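You operate a simulated robot arm through the tools that you are given. There is no shell and no other tool. Be economical: measure what you need, move in short steps, check, and stop when the job is done.

The job below is to be done with a simulated robot arm. You get a single attempt, and the scene is never put back.

Task
Take the seals box and put it on the white panel on the steel bench.
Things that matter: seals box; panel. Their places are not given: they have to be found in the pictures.

It is judged by the outcome, as a careful person would: the job done as asked, and still so three seconds after it is handed in. It fails if anything else is knocked over, pushed out of place, dropped, spilled or broken. Lids that push on must go on centred and level and be pressed home; caps that screw on are set level and turned clockwise until they are tight.

Robot
A 7-joint arm with a two-finger parallel gripper, fixed in place. Base frame: the origin is at the foot of the arm, x ahead of it, y to its left, z up; the work surface is at about z = 0.8. Lengths are in m, angles in degrees, forces in N, time in s.
With the tool pointing down near the work surface it reaches from about 0.3 to 0.7 m from the base axis. Its first joint turns from -66.0 to 66.0 degrees. Payload 1.57 kg.
Tool frame: the origin (TCP) lies between the finger pads and is the grasp point; the fingertips stand 0.03 m ahead of it; z points along the fingers, y is the line along which they close. Largest opening 0.11 m; finger width 0.024, thickness 0.012; the body of the gripper, 0.048 by 0.112 m, starts 0.078 m behind the TCP.
Orientation is told as [roll, pitch, yaw] about the base's x, y, z axes, in that order, counted from this pose: with the fingers straight down and closing along the base's y, the tool's x points along the base's -x, its y along +y and its z along -z.

Tools
- The arm moves only by the tool send_rows. Its argument "increments" is a list of rows, each a list of 3 entries, a list of its own where there are three numbers: the finger opening in m, from 0 to 0.11, then the shift along the tool's x, y, z in m, then the turn about the tool's z in degrees. In form: [[grip, [tx, ty, tz], twist], ...]. A call has 1 to 8 rows; each row is the pose to reach, as a shift and turn from the pose commanded when the call began, along the tool's axes at that moment. Each row takes 0.2 s and may step no farther than 0.05 m and 8.6 degrees from the row before; otherwise, or with a gripper value out of range, the whole call is refused. Where a pose cannot be reached the arm comes as near as it can. A force on the tool above 40 N (or 10 N above the force at the start of the call, whichever is more), or a blocked arm, ends the call early, and 0.2 s more pass. The fingers move at their own pace (about 0.108 m/s each) and stop on an object; they squeeze with about 43 N. The grip force told is the motor's: it shows also when the fingers shut on nothing. Time passes only in rows, and 0.2 s behind the last, so rows that repeat a pose let the fingers close. The reply holds the time, the measured pose of the TCP, the force on the tool along the base axes, the opening and the grip force, in the units named above and with some noise, and new pictures: "views" is both (left out), scene, wrist or none.
- Cameras (640 x 400 px; columns grow to the right, rows downward): "scene" is fixed at [0.1535, -0.3887, 1.3924]; the picture's right is [0.85, -0.52, 0.00], its down [-0.36, -0.58, -0.73] and it looks along [0.38, 0.62, -0.68] (base axes); focal length 234 px, centre (320, 200). "wrist" rides on the gripper at [-0.036, 0, -0.08] in the tool frame; the picture's right is [0.00, -1.00, 0.00], its down [0.97, 0.00, -0.24] and it looks along [0.24, 0.00, 0.97] (tool axes); focal length 218 px, centre (320, 200).
- locate(camera, pixels): for up to 12 pixels [column, row] of the newest picture of that camera ("zoom" is the newest enlarged one), the place [x, y, z] in the base frame of the surface seen there, good to about 0.003 m. It takes no simulated time.
- close_up(camera, box): a new picture of the part [left, top, right, bottom] of that camera's present view, enlarged. It takes no simulated time.
- hand_in(): hands the job in; it is judged then, once.

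Keep the steps short. Do not move on a guess: measure, check each grasp and each placing, and mend mistakes. In all there are 60 turns and 120 pictures (those below and enlarged ones count). Leave the gripper open and the arm clear of the work at the hand-in unless told otherwise, and finish with a single line.

The tools are called after "Call:" by a JSON object that holds its "op" and its "data". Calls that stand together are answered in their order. send_rows: Moves the arm, as the interface text tells. Its arguments: {"type":"object","properties":{"increments":{"type":"array"},"views":{"type":"string","enum":["both","scene","wrist","none"]}},"required":["increments"]} The other tools are called the same way: locate (camera, pixels) gives the place of the surface under pixels of a picture; close_up (camera, box) takes an enlarged picture of a part of a camera's view; hand_in () hands the job in.

At the start:

```text
time_s: 0.0
tool_pos: [0.4511, 0.1861, 1.0171]
ee_rot: [0.1, 0.0, 0.0]
force: [1.2, -0.3, 0.0]
gripper_width: 0.11
finger_force: 0.0
```

scene: 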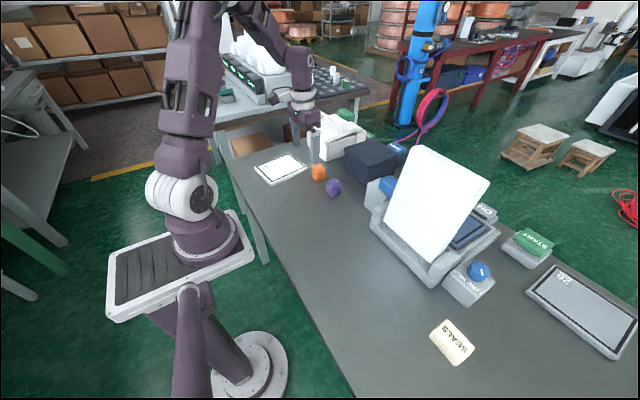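
wrist: 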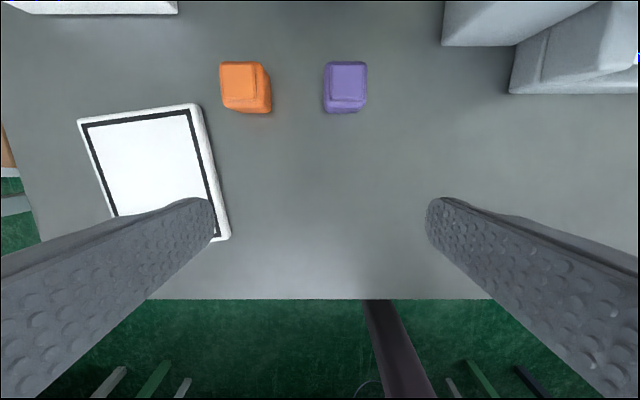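

I see a box labelled SEALS near scene (452,343), and a white framed panel near (281,168). I'll enlarge the box and locate points on both.

Call:
{"op": "close_up", "data": {"camera": "scene", "box": [410, 300, 500, 380]}}

Call:
{"op": "locate", "data": {"camera": "scene", "pixels": [[452, 343], [443, 323], [472, 348], [455, 362], [430, 336], [281, 168], [256, 167], [289, 154], [306, 168], [271, 183], [400, 370], [560, 300]]}}

Call:
{"op": "locate", "data": {"camera": "wrist", "pixels": [[150, 160], [80, 120], [195, 105], [228, 238], [240, 85], [345, 80], [300, 200], [112, 216]]}}

```text
5.00 times, centred on (455, 340) of scene
```

zoom: 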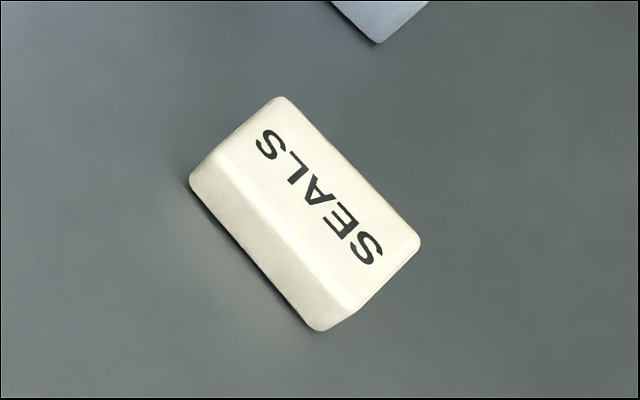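

```text
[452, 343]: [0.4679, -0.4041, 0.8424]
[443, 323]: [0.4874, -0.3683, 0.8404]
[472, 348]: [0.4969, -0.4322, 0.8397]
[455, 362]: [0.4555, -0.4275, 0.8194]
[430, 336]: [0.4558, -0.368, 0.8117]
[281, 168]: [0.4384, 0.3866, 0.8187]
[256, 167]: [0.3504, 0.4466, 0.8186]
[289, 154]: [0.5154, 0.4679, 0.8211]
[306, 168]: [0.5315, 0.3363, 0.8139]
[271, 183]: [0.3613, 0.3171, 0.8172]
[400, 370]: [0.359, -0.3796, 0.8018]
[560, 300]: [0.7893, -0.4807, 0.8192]
```

```text
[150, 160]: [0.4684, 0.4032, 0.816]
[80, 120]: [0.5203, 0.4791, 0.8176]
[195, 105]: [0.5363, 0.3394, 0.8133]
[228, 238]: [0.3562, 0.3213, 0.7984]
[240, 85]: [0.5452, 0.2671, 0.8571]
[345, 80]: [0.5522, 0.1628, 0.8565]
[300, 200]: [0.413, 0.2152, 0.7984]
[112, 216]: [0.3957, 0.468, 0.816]
```

The panel centre is about (0.44, 0.39) with its top at z≈0.818. Next I'll measure the box corners on the enlarged picture.

Call:
{"op": "locate", "data": {"camera": "zoom", "pixels": [[278, 105], [412, 240], [222, 155], [350, 303], [200, 180], [320, 322], [310, 205], [360, 25]]}}

```text
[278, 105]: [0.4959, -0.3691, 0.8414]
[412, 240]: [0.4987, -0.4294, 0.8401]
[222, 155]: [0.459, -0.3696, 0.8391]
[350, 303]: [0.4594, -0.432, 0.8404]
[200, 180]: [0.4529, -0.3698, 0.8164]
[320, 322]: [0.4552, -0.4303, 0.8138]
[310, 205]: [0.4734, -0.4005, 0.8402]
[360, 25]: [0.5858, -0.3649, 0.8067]
```

The box is about 0.05 (x) × 0.07 (y) × 0.042 high, centred at (0.477, -0.400) and square to the base axes. Before crossing I'll check the tall white stand and the other things near the path.

Call:
{"op": "locate", "data": {"camera": "scene", "pixels": [[418, 150], [487, 182], [388, 225], [435, 258], [372, 215], [435, 285], [365, 155], [345, 165], [312, 140], [465, 300], [340, 115], [478, 268]]}}

```text
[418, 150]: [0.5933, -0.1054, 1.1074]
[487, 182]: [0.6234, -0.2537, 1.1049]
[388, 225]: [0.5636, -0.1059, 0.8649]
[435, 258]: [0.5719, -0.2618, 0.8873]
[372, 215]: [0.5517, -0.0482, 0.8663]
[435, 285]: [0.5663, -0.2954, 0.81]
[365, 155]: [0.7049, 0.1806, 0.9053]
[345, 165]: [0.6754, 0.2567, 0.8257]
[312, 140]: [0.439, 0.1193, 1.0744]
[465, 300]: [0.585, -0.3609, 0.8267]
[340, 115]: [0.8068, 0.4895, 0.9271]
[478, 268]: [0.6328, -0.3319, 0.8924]
```

The stand rises to z≈1.107 at x 0.56–0.62. I'll draw back to x≈0.39, rise to z≈1.10, and swing right in small steps.

Call:
{"op": "send_rows", "data": {"increments": [[0.11, [0.03, 0, -0.035], 0], [0.06, [0.06, 0, -0.07], 0], [0.06, [0.06, -0.045, -0.08], 0], [0.06, [0.06, -0.09, -0.08], 0], [0.06, [0.06, -0.135, -0.08], 0], [0.06, [0.06, -0.18, -0.08], 0], [0.06, [0.06, -0.225, -0.08], 0], [0.06, [0.06, -0.27, -0.08], 0]], "views": "scene"}}

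```text
time_s: 1.8
tool_pos: [0.3895, -0.0833, 1.1019]
ee_rot: [0.1, 0.0, 0.0]
force: [0.3, -0.2, 0.6]
gripper_width: 0.0597
finger_force: 0.1
```

scene: 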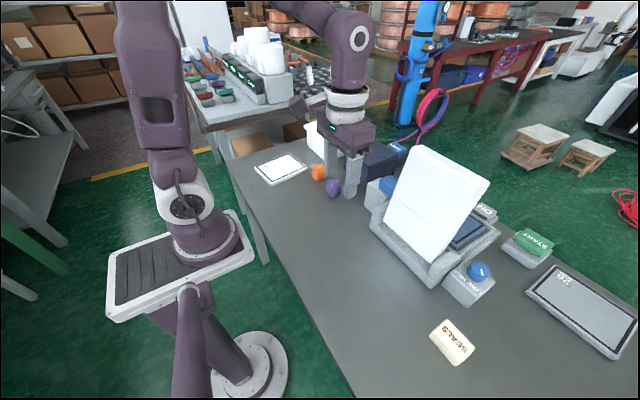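

It's tracking well. I'll carry on to y≈-0.40, staying at x 0.39.

Call:
{"op": "send_rows", "data": {"increments": [[0.06, [0, -0.045, 0], 0], [0.06, [0, -0.09, 0], 0], [0.06, [0, -0.135, 0], 0], [0.06, [0, -0.18, 0], 0], [0.06, [0, -0.225, 0], 0], [0.11, [0, -0.27, 0], 0], [0.11, [0, -0.316, 0], 0], [0.11, [0, -0.316, 0.04], 0]], "views": "both"}}

```text
time_s: 3.6
tool_pos: [0.3909, -0.3988, 1.0564]
ee_rot: [0.0, 0.1, 0.0]
force: [0.1, 0.5, -0.7]
gripper_width: 0.11
finger_force: 0.1
```

scene: 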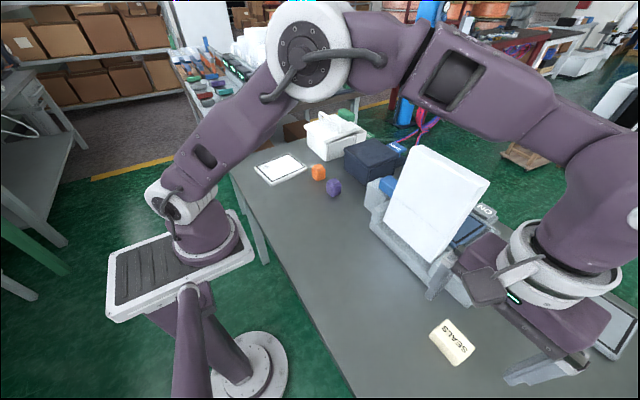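
wrist: 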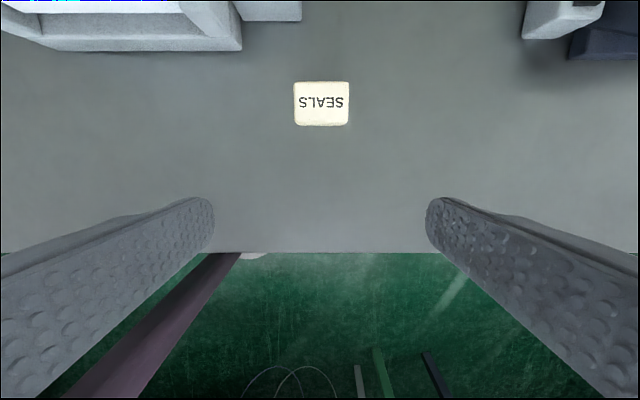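

The box shows at wrist (321,104). I'll measure its extent from here before going over it.

Call:
{"op": "locate", "data": {"camera": "wrist", "pixels": [[321, 104], [297, 104], [346, 104], [321, 84], [321, 122], [298, 86], [345, 86], [299, 122], [345, 122]]}}

Call:
{"op": "send_rows", "data": {"increments": [[0.11, [-0.04, 0, 0.02], 0], [0.11, [-0.086, -0.001, 0.04], 0], [0.11, [-0.086, -0.001, 0.08], 0]], "views": "both"}}

```text
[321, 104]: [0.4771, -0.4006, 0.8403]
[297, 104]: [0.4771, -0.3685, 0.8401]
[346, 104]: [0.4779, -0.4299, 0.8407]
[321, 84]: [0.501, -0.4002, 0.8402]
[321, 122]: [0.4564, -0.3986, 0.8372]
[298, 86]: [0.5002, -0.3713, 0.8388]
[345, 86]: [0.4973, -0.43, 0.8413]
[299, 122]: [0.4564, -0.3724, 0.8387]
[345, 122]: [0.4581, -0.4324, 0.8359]
```

```text
refused: row 2 steps farther than a row can; nothing moved
```

The box centre is confirmed at (0.478, -0.400). That step was too long, so I'll use smaller ones.

Call:
{"op": "send_rows", "data": {"increments": [[0.11, [-0.03, 0, 0.02], 0], [0.11, [-0.06, -0.001, 0.04], 0], [0.11, [-0.087, -0.001, 0.06], 0], [0.11, [-0.087, -0.001, 0.1], 0]], "views": "both"}}

```text
time_s: 4.6
tool_pos: [0.4813, -0.3993, 0.9557]
ee_rot: [0.0, 0.0, -0.1]
force: [-0.1, 0.0, -0.5]
gripper_width: 0.11
finger_force: 0.1
```

scene: 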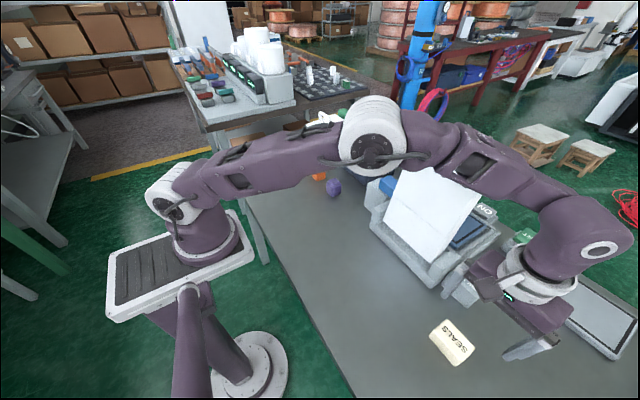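
wrist: 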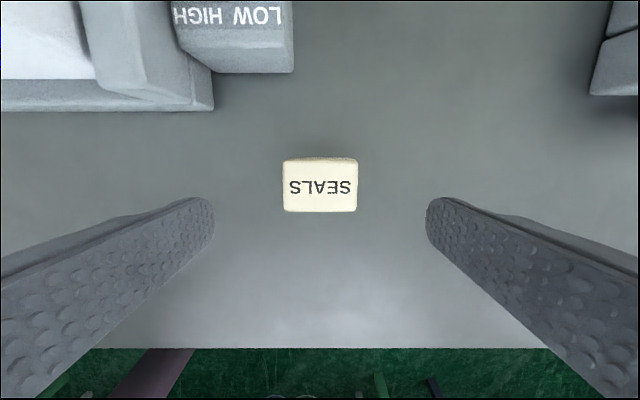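

The arm now hides the top of the stand, so I'll check the clearance between them before lowering any further.

Call:
{"op": "close_up", "data": {"camera": "scene", "box": [340, 90, 540, 290]}}

Call:
{"op": "locate", "data": {"camera": "scene", "pixels": [[372, 165], [400, 160], [430, 160], [460, 180], [478, 190], [440, 185], [478, 203], [415, 180], [500, 195], [480, 150], [388, 225], [435, 258]]}}

```text
2.00 times, centred on (440, 190) of scene
```

zoom: 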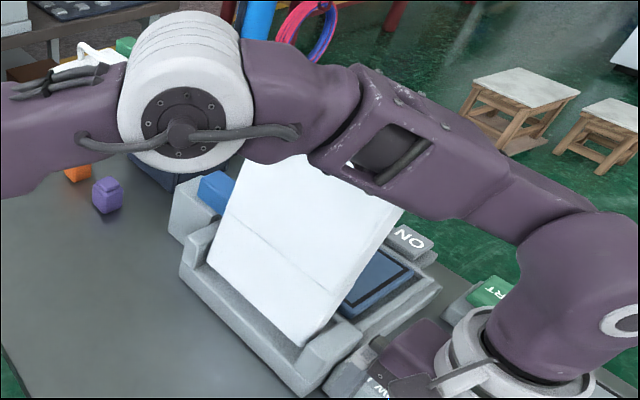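

```text
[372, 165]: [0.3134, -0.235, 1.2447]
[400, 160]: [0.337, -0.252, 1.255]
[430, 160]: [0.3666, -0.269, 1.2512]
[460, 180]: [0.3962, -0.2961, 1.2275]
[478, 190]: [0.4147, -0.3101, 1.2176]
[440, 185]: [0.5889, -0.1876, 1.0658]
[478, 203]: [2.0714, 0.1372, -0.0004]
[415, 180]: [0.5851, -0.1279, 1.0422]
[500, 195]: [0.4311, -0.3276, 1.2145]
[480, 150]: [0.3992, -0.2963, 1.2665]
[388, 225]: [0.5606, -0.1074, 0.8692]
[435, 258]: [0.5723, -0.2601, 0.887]
```

The arm is well clear: its links are at z>1.21 and x<0.43. I'll go down to TCP z≈0.837, which puts the fingertips just above the table.

Call:
{"op": "send_rows", "data": {"increments": [[0.11, [0.002, -0.001, 0.04], 0], [0.11, [0.002, -0.001, 0.075], 0], [0.11, [0.002, -0.001, 0.1], 0], [0.11, [0.002, -0.001, 0.119], 0], [0.11, [0.002, -0.001, 0.119], 0]], "views": "both"}}

```text
time_s: 5.8
tool_pos: [0.4757, -0.4015, 0.8381]
ee_rot: [0.1, -0.1, 0.0]
force: [0.0, 0.6, 0.1]
gripper_width: 0.1099
finger_force: 0.1
```

scene: 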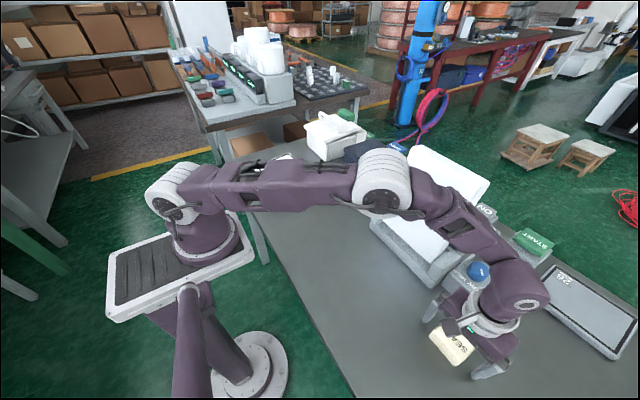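
wrist: 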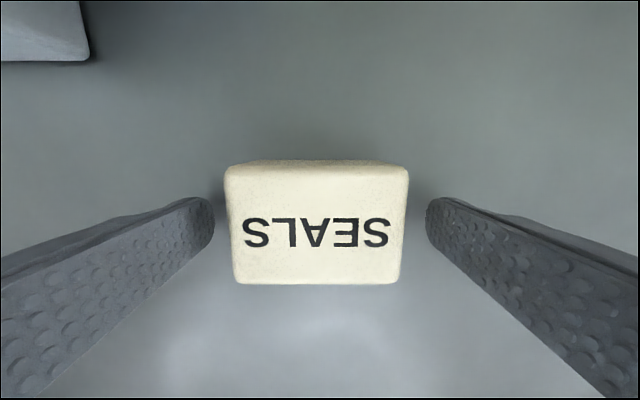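

The box sits centred between the fingers. I'll close on it.

Call:
{"op": "send_rows", "data": {"increments": [[0.06, [0, 0, 0], 0], [0.05, [0, 0, 0], 0], [0.05, [0, 0, 0], 0], [0.05, [0, 0, 0], 0]], "views": "wrist"}}

```text
time_s: 6.8
tool_pos: [0.4762, -0.4018, 0.8388]
ee_rot: [0.0, -0.1, 0.0]
force: [0.4, -0.2, 0.0]
gripper_width: 0.0691
finger_force: 43.0
```

wrist: 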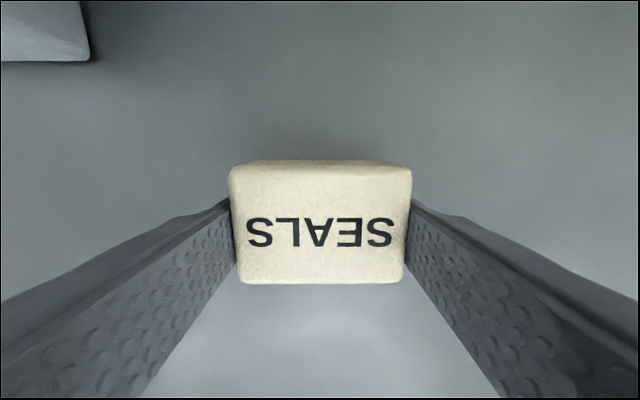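

The grip holds at 0.069 m and 43 N. I'll lift slowly.

Call:
{"op": "send_rows", "data": {"increments": [[0.05, [0, 0, -0.01], 0], [0.05, [0, 0, -0.03], 0], [0.05, [0, 0, -0.06], 0], [0.05, [0, 0, -0.1], 0], [0.05, [0.02, 0, -0.14], 0], [0.05, [0.045, 0, -0.18], 0], [0.05, [0.07, 0, -0.22], 0], [0.05, [0.085, 0, -0.26], 0]], "views": "both"}}

```text
time_s: 8.6
tool_pos: [0.3917, -0.3998, 1.0972]
ee_rot: [0.0, 0.0, 0.0]
force: [0.9, 0.1, -0.5]
gripper_width: 0.069
finger_force: 42.6
```

scene: 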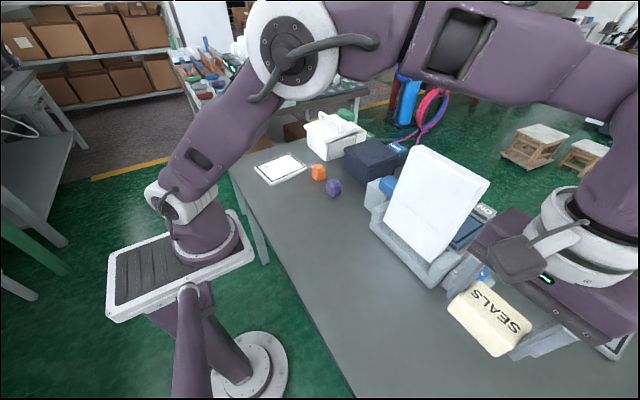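
wrist: 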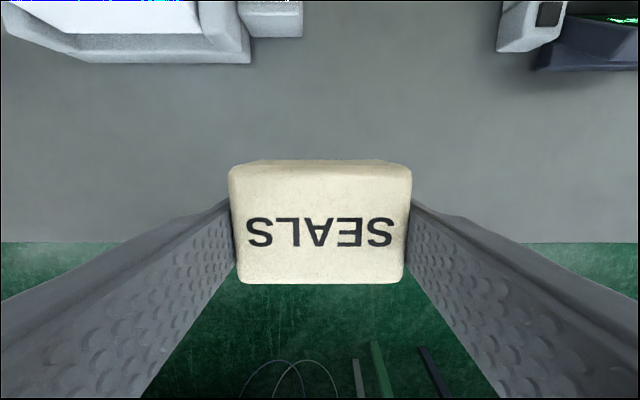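

The box is held firmly and level. I'll swing left along the same safe lane.

Call:
{"op": "send_rows", "data": {"increments": [[0.05, [0, 0.04, 0], 0], [0.05, [0, 0.08, 0], 0], [0.05, [0, 0.12, 0], 0], [0.05, [0, 0.16, 0], 0], [0.05, [0, 0.2, 0], 0], [0.05, [0, 0.24, 0], 0], [0.05, [0, 0.28, 0], 0], [0.05, [0, 0.32, 0], 0]], "views": "none"}}

Call:
{"op": "send_rows", "data": {"increments": [[0.05, [0, 0.04, 0], 0], [0.05, [0, 0.08, 0], 0], [0.05, [0, 0.12, 0], 0], [0.05, [0, 0.16, 0], 0], [0.05, [0, 0.2, 0], 0], [0.05, [0, 0.24, 0], 0], [0.05, [0, 0.28, 0], 0], [0.05, [0, 0.32, 0], 0]], "views": "both"}}

```text
time_s: 10.4
tool_pos: [0.3925, -0.0809, 1.0996]
ee_rot: [0.0, 0.0, 0.0]
force: [0.2, 0.6, -0.4]
gripper_width: 0.0689
finger_force: 42.8
```

```text
time_s: 12.2
tool_pos: [0.3904, 0.2398, 1.0965]
ee_rot: [0.0, 0.0, -0.1]
force: [0.1, 0.6, -0.8]
gripper_width: 0.069
finger_force: 43.1
```

scene: 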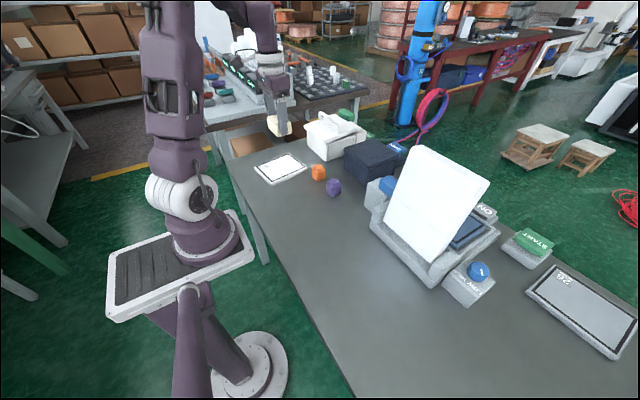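
wrist: 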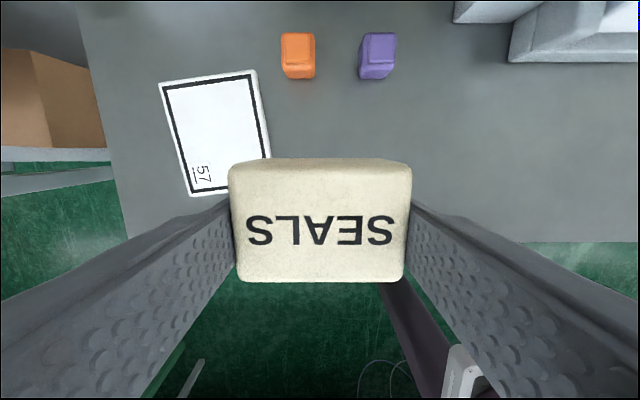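

The panel is clearly visible. I'll measure its corners here, along with the neighbouring items at scene (310,140), (322,158) and (350,140).

Call:
{"op": "locate", "data": {"camera": "wrist", "pixels": [[160, 84], [255, 72], [192, 194], [269, 155], [215, 120], [297, 70], [100, 150]]}}

Call:
{"op": "locate", "data": {"camera": "scene", "pixels": [[310, 135], [310, 152], [322, 158], [281, 168], [278, 128], [280, 190]]}}

```text
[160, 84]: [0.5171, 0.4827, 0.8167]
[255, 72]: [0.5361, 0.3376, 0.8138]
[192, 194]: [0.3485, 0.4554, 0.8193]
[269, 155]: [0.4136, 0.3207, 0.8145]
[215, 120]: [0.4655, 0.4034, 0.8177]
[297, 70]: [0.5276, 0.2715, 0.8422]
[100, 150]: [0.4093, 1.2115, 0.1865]
```

```text
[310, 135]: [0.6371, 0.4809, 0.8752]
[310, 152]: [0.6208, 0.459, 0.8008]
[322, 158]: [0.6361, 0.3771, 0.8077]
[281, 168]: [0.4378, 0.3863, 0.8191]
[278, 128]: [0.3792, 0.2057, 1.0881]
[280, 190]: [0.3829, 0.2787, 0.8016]
```

The panel centre is (0.441, 0.398), top z≈0.818, turned about +7°, and nothing is near the approach. I'll move over it with a matching -7° twist and start down.

Call:
{"op": "send_rows", "data": {"increments": [[0.05, [-0.01, 0.04, 0], -2], [0.05, [-0.025, 0.08, 0], -4], [0.05, [-0.04, 0.12, 0], -6], [0.05, [-0.05, 0.158, 0], -7], [0.05, [-0.05, 0.158, 0.045], -7], [0.05, [-0.05, 0.158, 0.09], -7], [0.05, [-0.05, 0.158, 0.13], -7], [0.05, [-0.05, 0.158, 0.17], -7]], "views": "both"}}

```text
time_s: 14.0
tool_pos: [0.442, 0.3988, 0.9279]
ee_rot: [-0.1, -0.1, 7.1]
force: [-0.7, 0.2, -0.8]
gripper_width: 0.069
finger_force: 42.5
```

scene: 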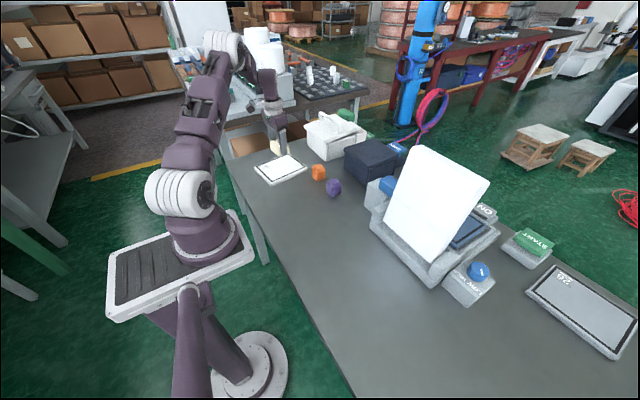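
wrist: 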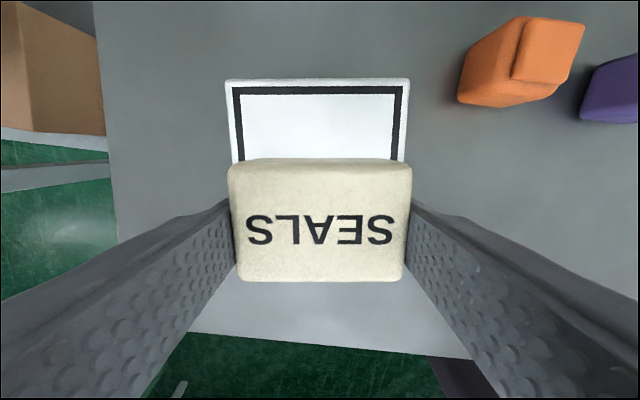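

It's aligned with the panel. I'll lower to just above it, then in fine steps.

Call:
{"op": "send_rows", "data": {"increments": [[0.05, [0, 0, 0.03], 0], [0.05, [0, 0, 0.052], 0], [0.05, [0, 0, 0.062], 0], [0.05, [0, 0, 0.065], 0], [0.05, [0, 0, 0.065], 0]], "views": "both"}}

```text
time_s: 15.2
tool_pos: [0.4409, 0.3985, 0.8621]
ee_rot: [0.0, 0.1, 7.0]
force: [0.1, -0.6, -1.0]
gripper_width: 0.0687
finger_force: 43.2
```

scene: 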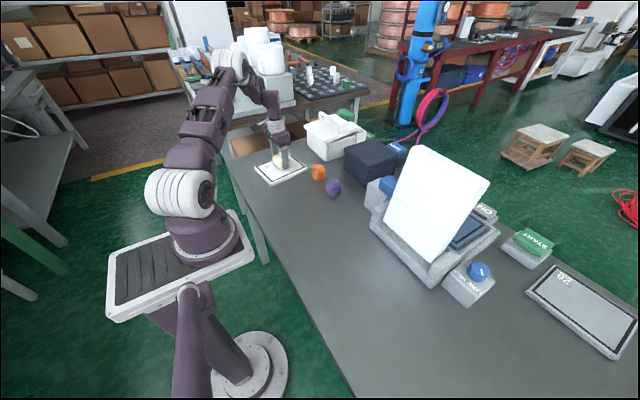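
wrist: 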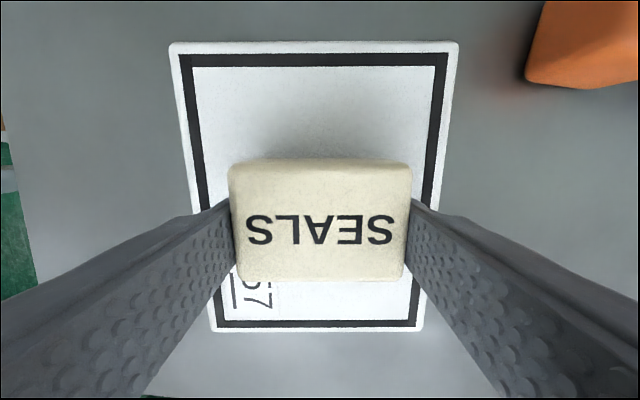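

It's centred over the panel and a few mm above it. I'll go down 1 mm at a time, watching the force.

Call:
{"op": "send_rows", "data": {"increments": [[0.05, [0, 0, 0.001], 0], [0.05, [0, 0, 0.002], 0], [0.05, [0, 0, 0.003], 0], [0.05, [0, 0, 0.003], 0]], "views": "none"}}

```text
time_s: 16.2
tool_pos: [0.442, 0.3972, 0.8608]
ee_rot: [0.0, 0.0, 7.0]
force: [-0.2, -0.1, -0.9]
gripper_width: 0.0693
finger_force: 43.1
```

There's no contact yet, so I'll go down a little more.

Call:
{"op": "send_rows", "data": {"increments": [[0.05, [0, 0, 0.001], 0], [0.05, [0, 0, 0.002], 0], [0.05, [0, 0, 0.002], 0]], "views": "none"}}

```text
time_s: 17.0
tool_pos: [0.4403, 0.3977, 0.8586]
ee_rot: [0.1, -0.1, 7.0]
force: [-0.3, -0.6, -1.2]
gripper_width: 0.0689
finger_force: 42.8
```

Still no contact. I'll take another 2 mm.

Call:
{"op": "send_rows", "data": {"increments": [[0.05, [0, 0, 0.001], 0], [0.05, [0, 0, 0.002], 0], [0.05, [0, 0, 0.002], 0]], "views": "none"}}

```text
time_s: 17.8
tool_pos: [0.4405, 0.3962, 0.8558]
ee_rot: [0.0, 0.0, 7.1]
force: [-0.1, 0.0, -0.4]
gripper_width: 0.0691
finger_force: 42.6
```

Still free at z 0.856. I'll go on in 1 mm steps.

Call:
{"op": "send_rows", "data": {"increments": [[0.05, [0, 0, 0.001], 0], [0.05, [0, 0, 0.001], 0]], "views": "wrist"}}

Call:
{"op": "close_up", "data": {"camera": "scene", "box": [240, 130, 320, 200]}}

```text
time_s: 18.4
tool_pos: [0.4416, 0.3979, 0.8551]
ee_rot: [0.0, 0.0, 7.0]
force: [-0.7, -0.2, 4.2]
gripper_width: 0.0695
finger_force: 43.0
```

wrist: 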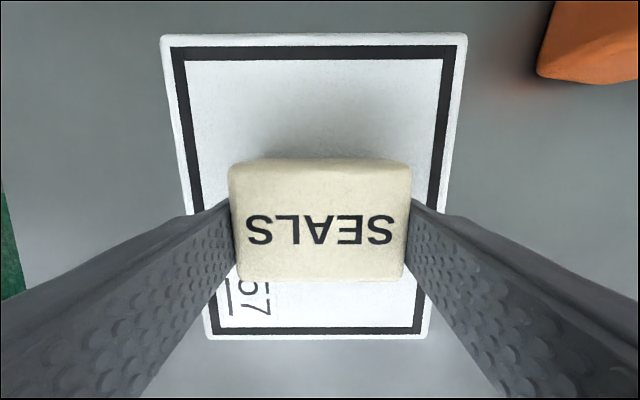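

```text
5.71 times, centred on (280, 165) of scene
```

zoom: 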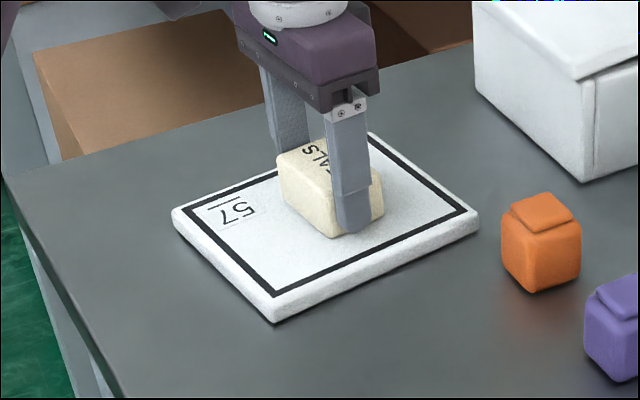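

Contact: the upward force is now 4 N, and the box sits inside the frame. I'll release.

Call:
{"op": "send_rows", "data": {"increments": [[0.08, [0, 0, 0], 0], [0.105, [0, 0, 0], 0], [0.105, [0, 0, 0], 0]], "views": "wrist"}}

```text
time_s: 19.2
tool_pos: [0.4408, 0.3967, 0.8558]
ee_rot: [0.0, 0.1, 6.9]
force: [-0.1, 0.5, -0.9]
gripper_width: 0.1048
finger_force: 0.1
```

wrist: 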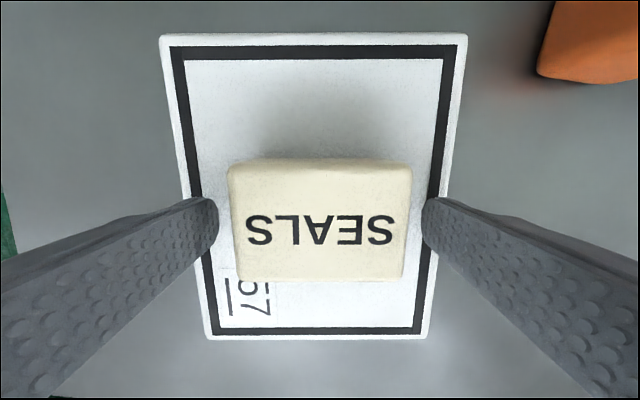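

The box is released and the fingers are clear on both sides. I'll rise straight up, then back away.

Call:
{"op": "send_rows", "data": {"increments": [[0.105, [0, 0, -0.02], 0], [0.105, [0, 0, -0.06], 0], [0.105, [0, 0, -0.1], 0], [0.105, [0, 0, -0.14], 0], [0.105, [0, 0, -0.18], 0], [0.105, [0.01, -0.04, -0.2], 0], [0.105, [0.01, -0.08, -0.2], 0], [0.105, [0.01, -0.12, -0.2], 0]], "views": "both"}}

Call:
{"op": "close_up", "data": {"camera": "scene", "box": [240, 130, 360, 210]}}

```text
time_s: 21.0
tool_pos: [0.4456, 0.2772, 1.0568]
ee_rot: [0.0, 0.0, 7.0]
force: [0.6, 0.1, 0.0]
gripper_width: 0.105
finger_force: 0.2
```

scene: 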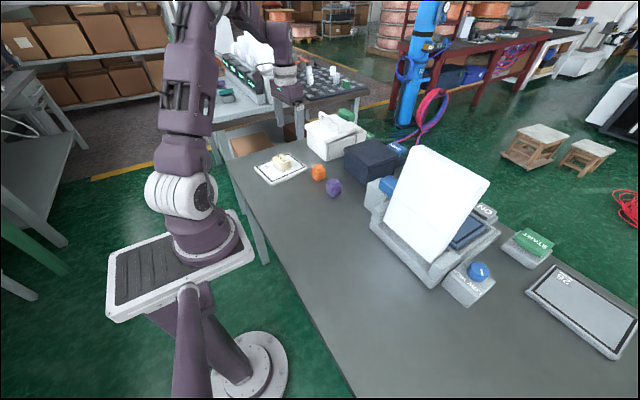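
wrist: 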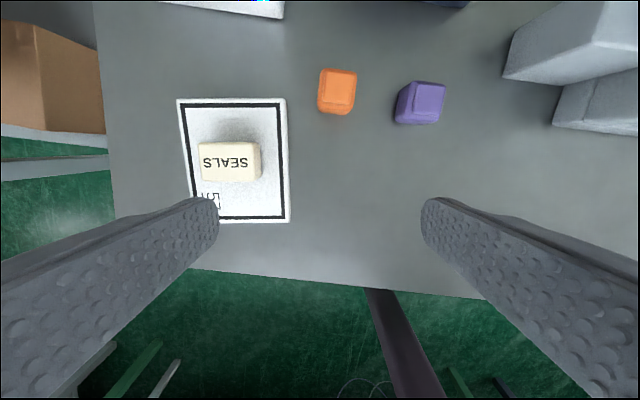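

```text
5.00 times, centred on (300, 170) of scene
```

zoom: 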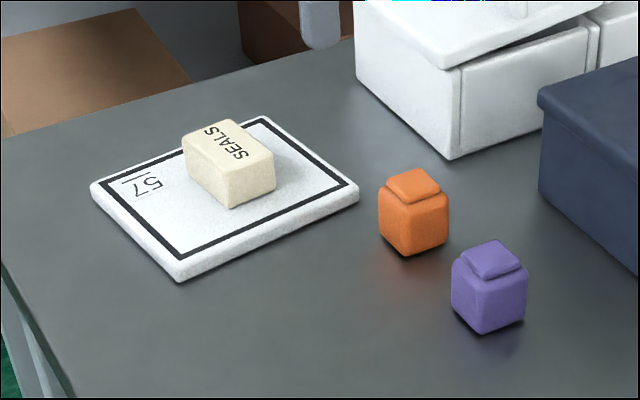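

The box rests flat inside the frame and everything else is in place. As a last check I'll look at the other panel, "28", to be sure "57" is the white one.

Call:
{"op": "close_up", "data": {"camera": "scene", "box": [510, 240, 640, 370]}}

```text
3.08 times, centred on (575, 305) of scene
```

zoom: 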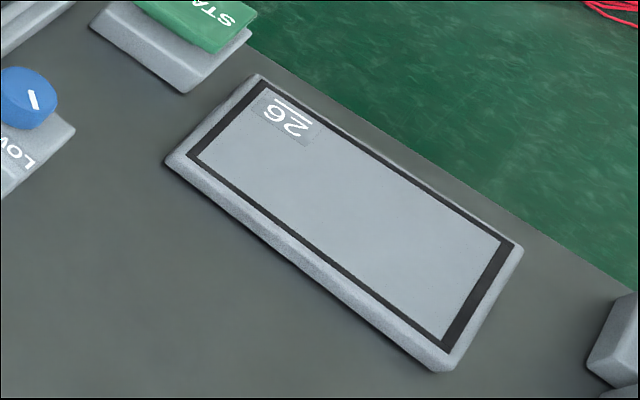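

The other panel is grey, so "57" is the white one. The gripper is open and the arm is clear, so I'm handing in.

Call:
{"op": "hand_in", "data": {}}

```text
The job is handed in.
```

The seals box is sitting flat inside the frame of the white panel ("57"), with nothing else disturbed, the gripper open and the arm clear.
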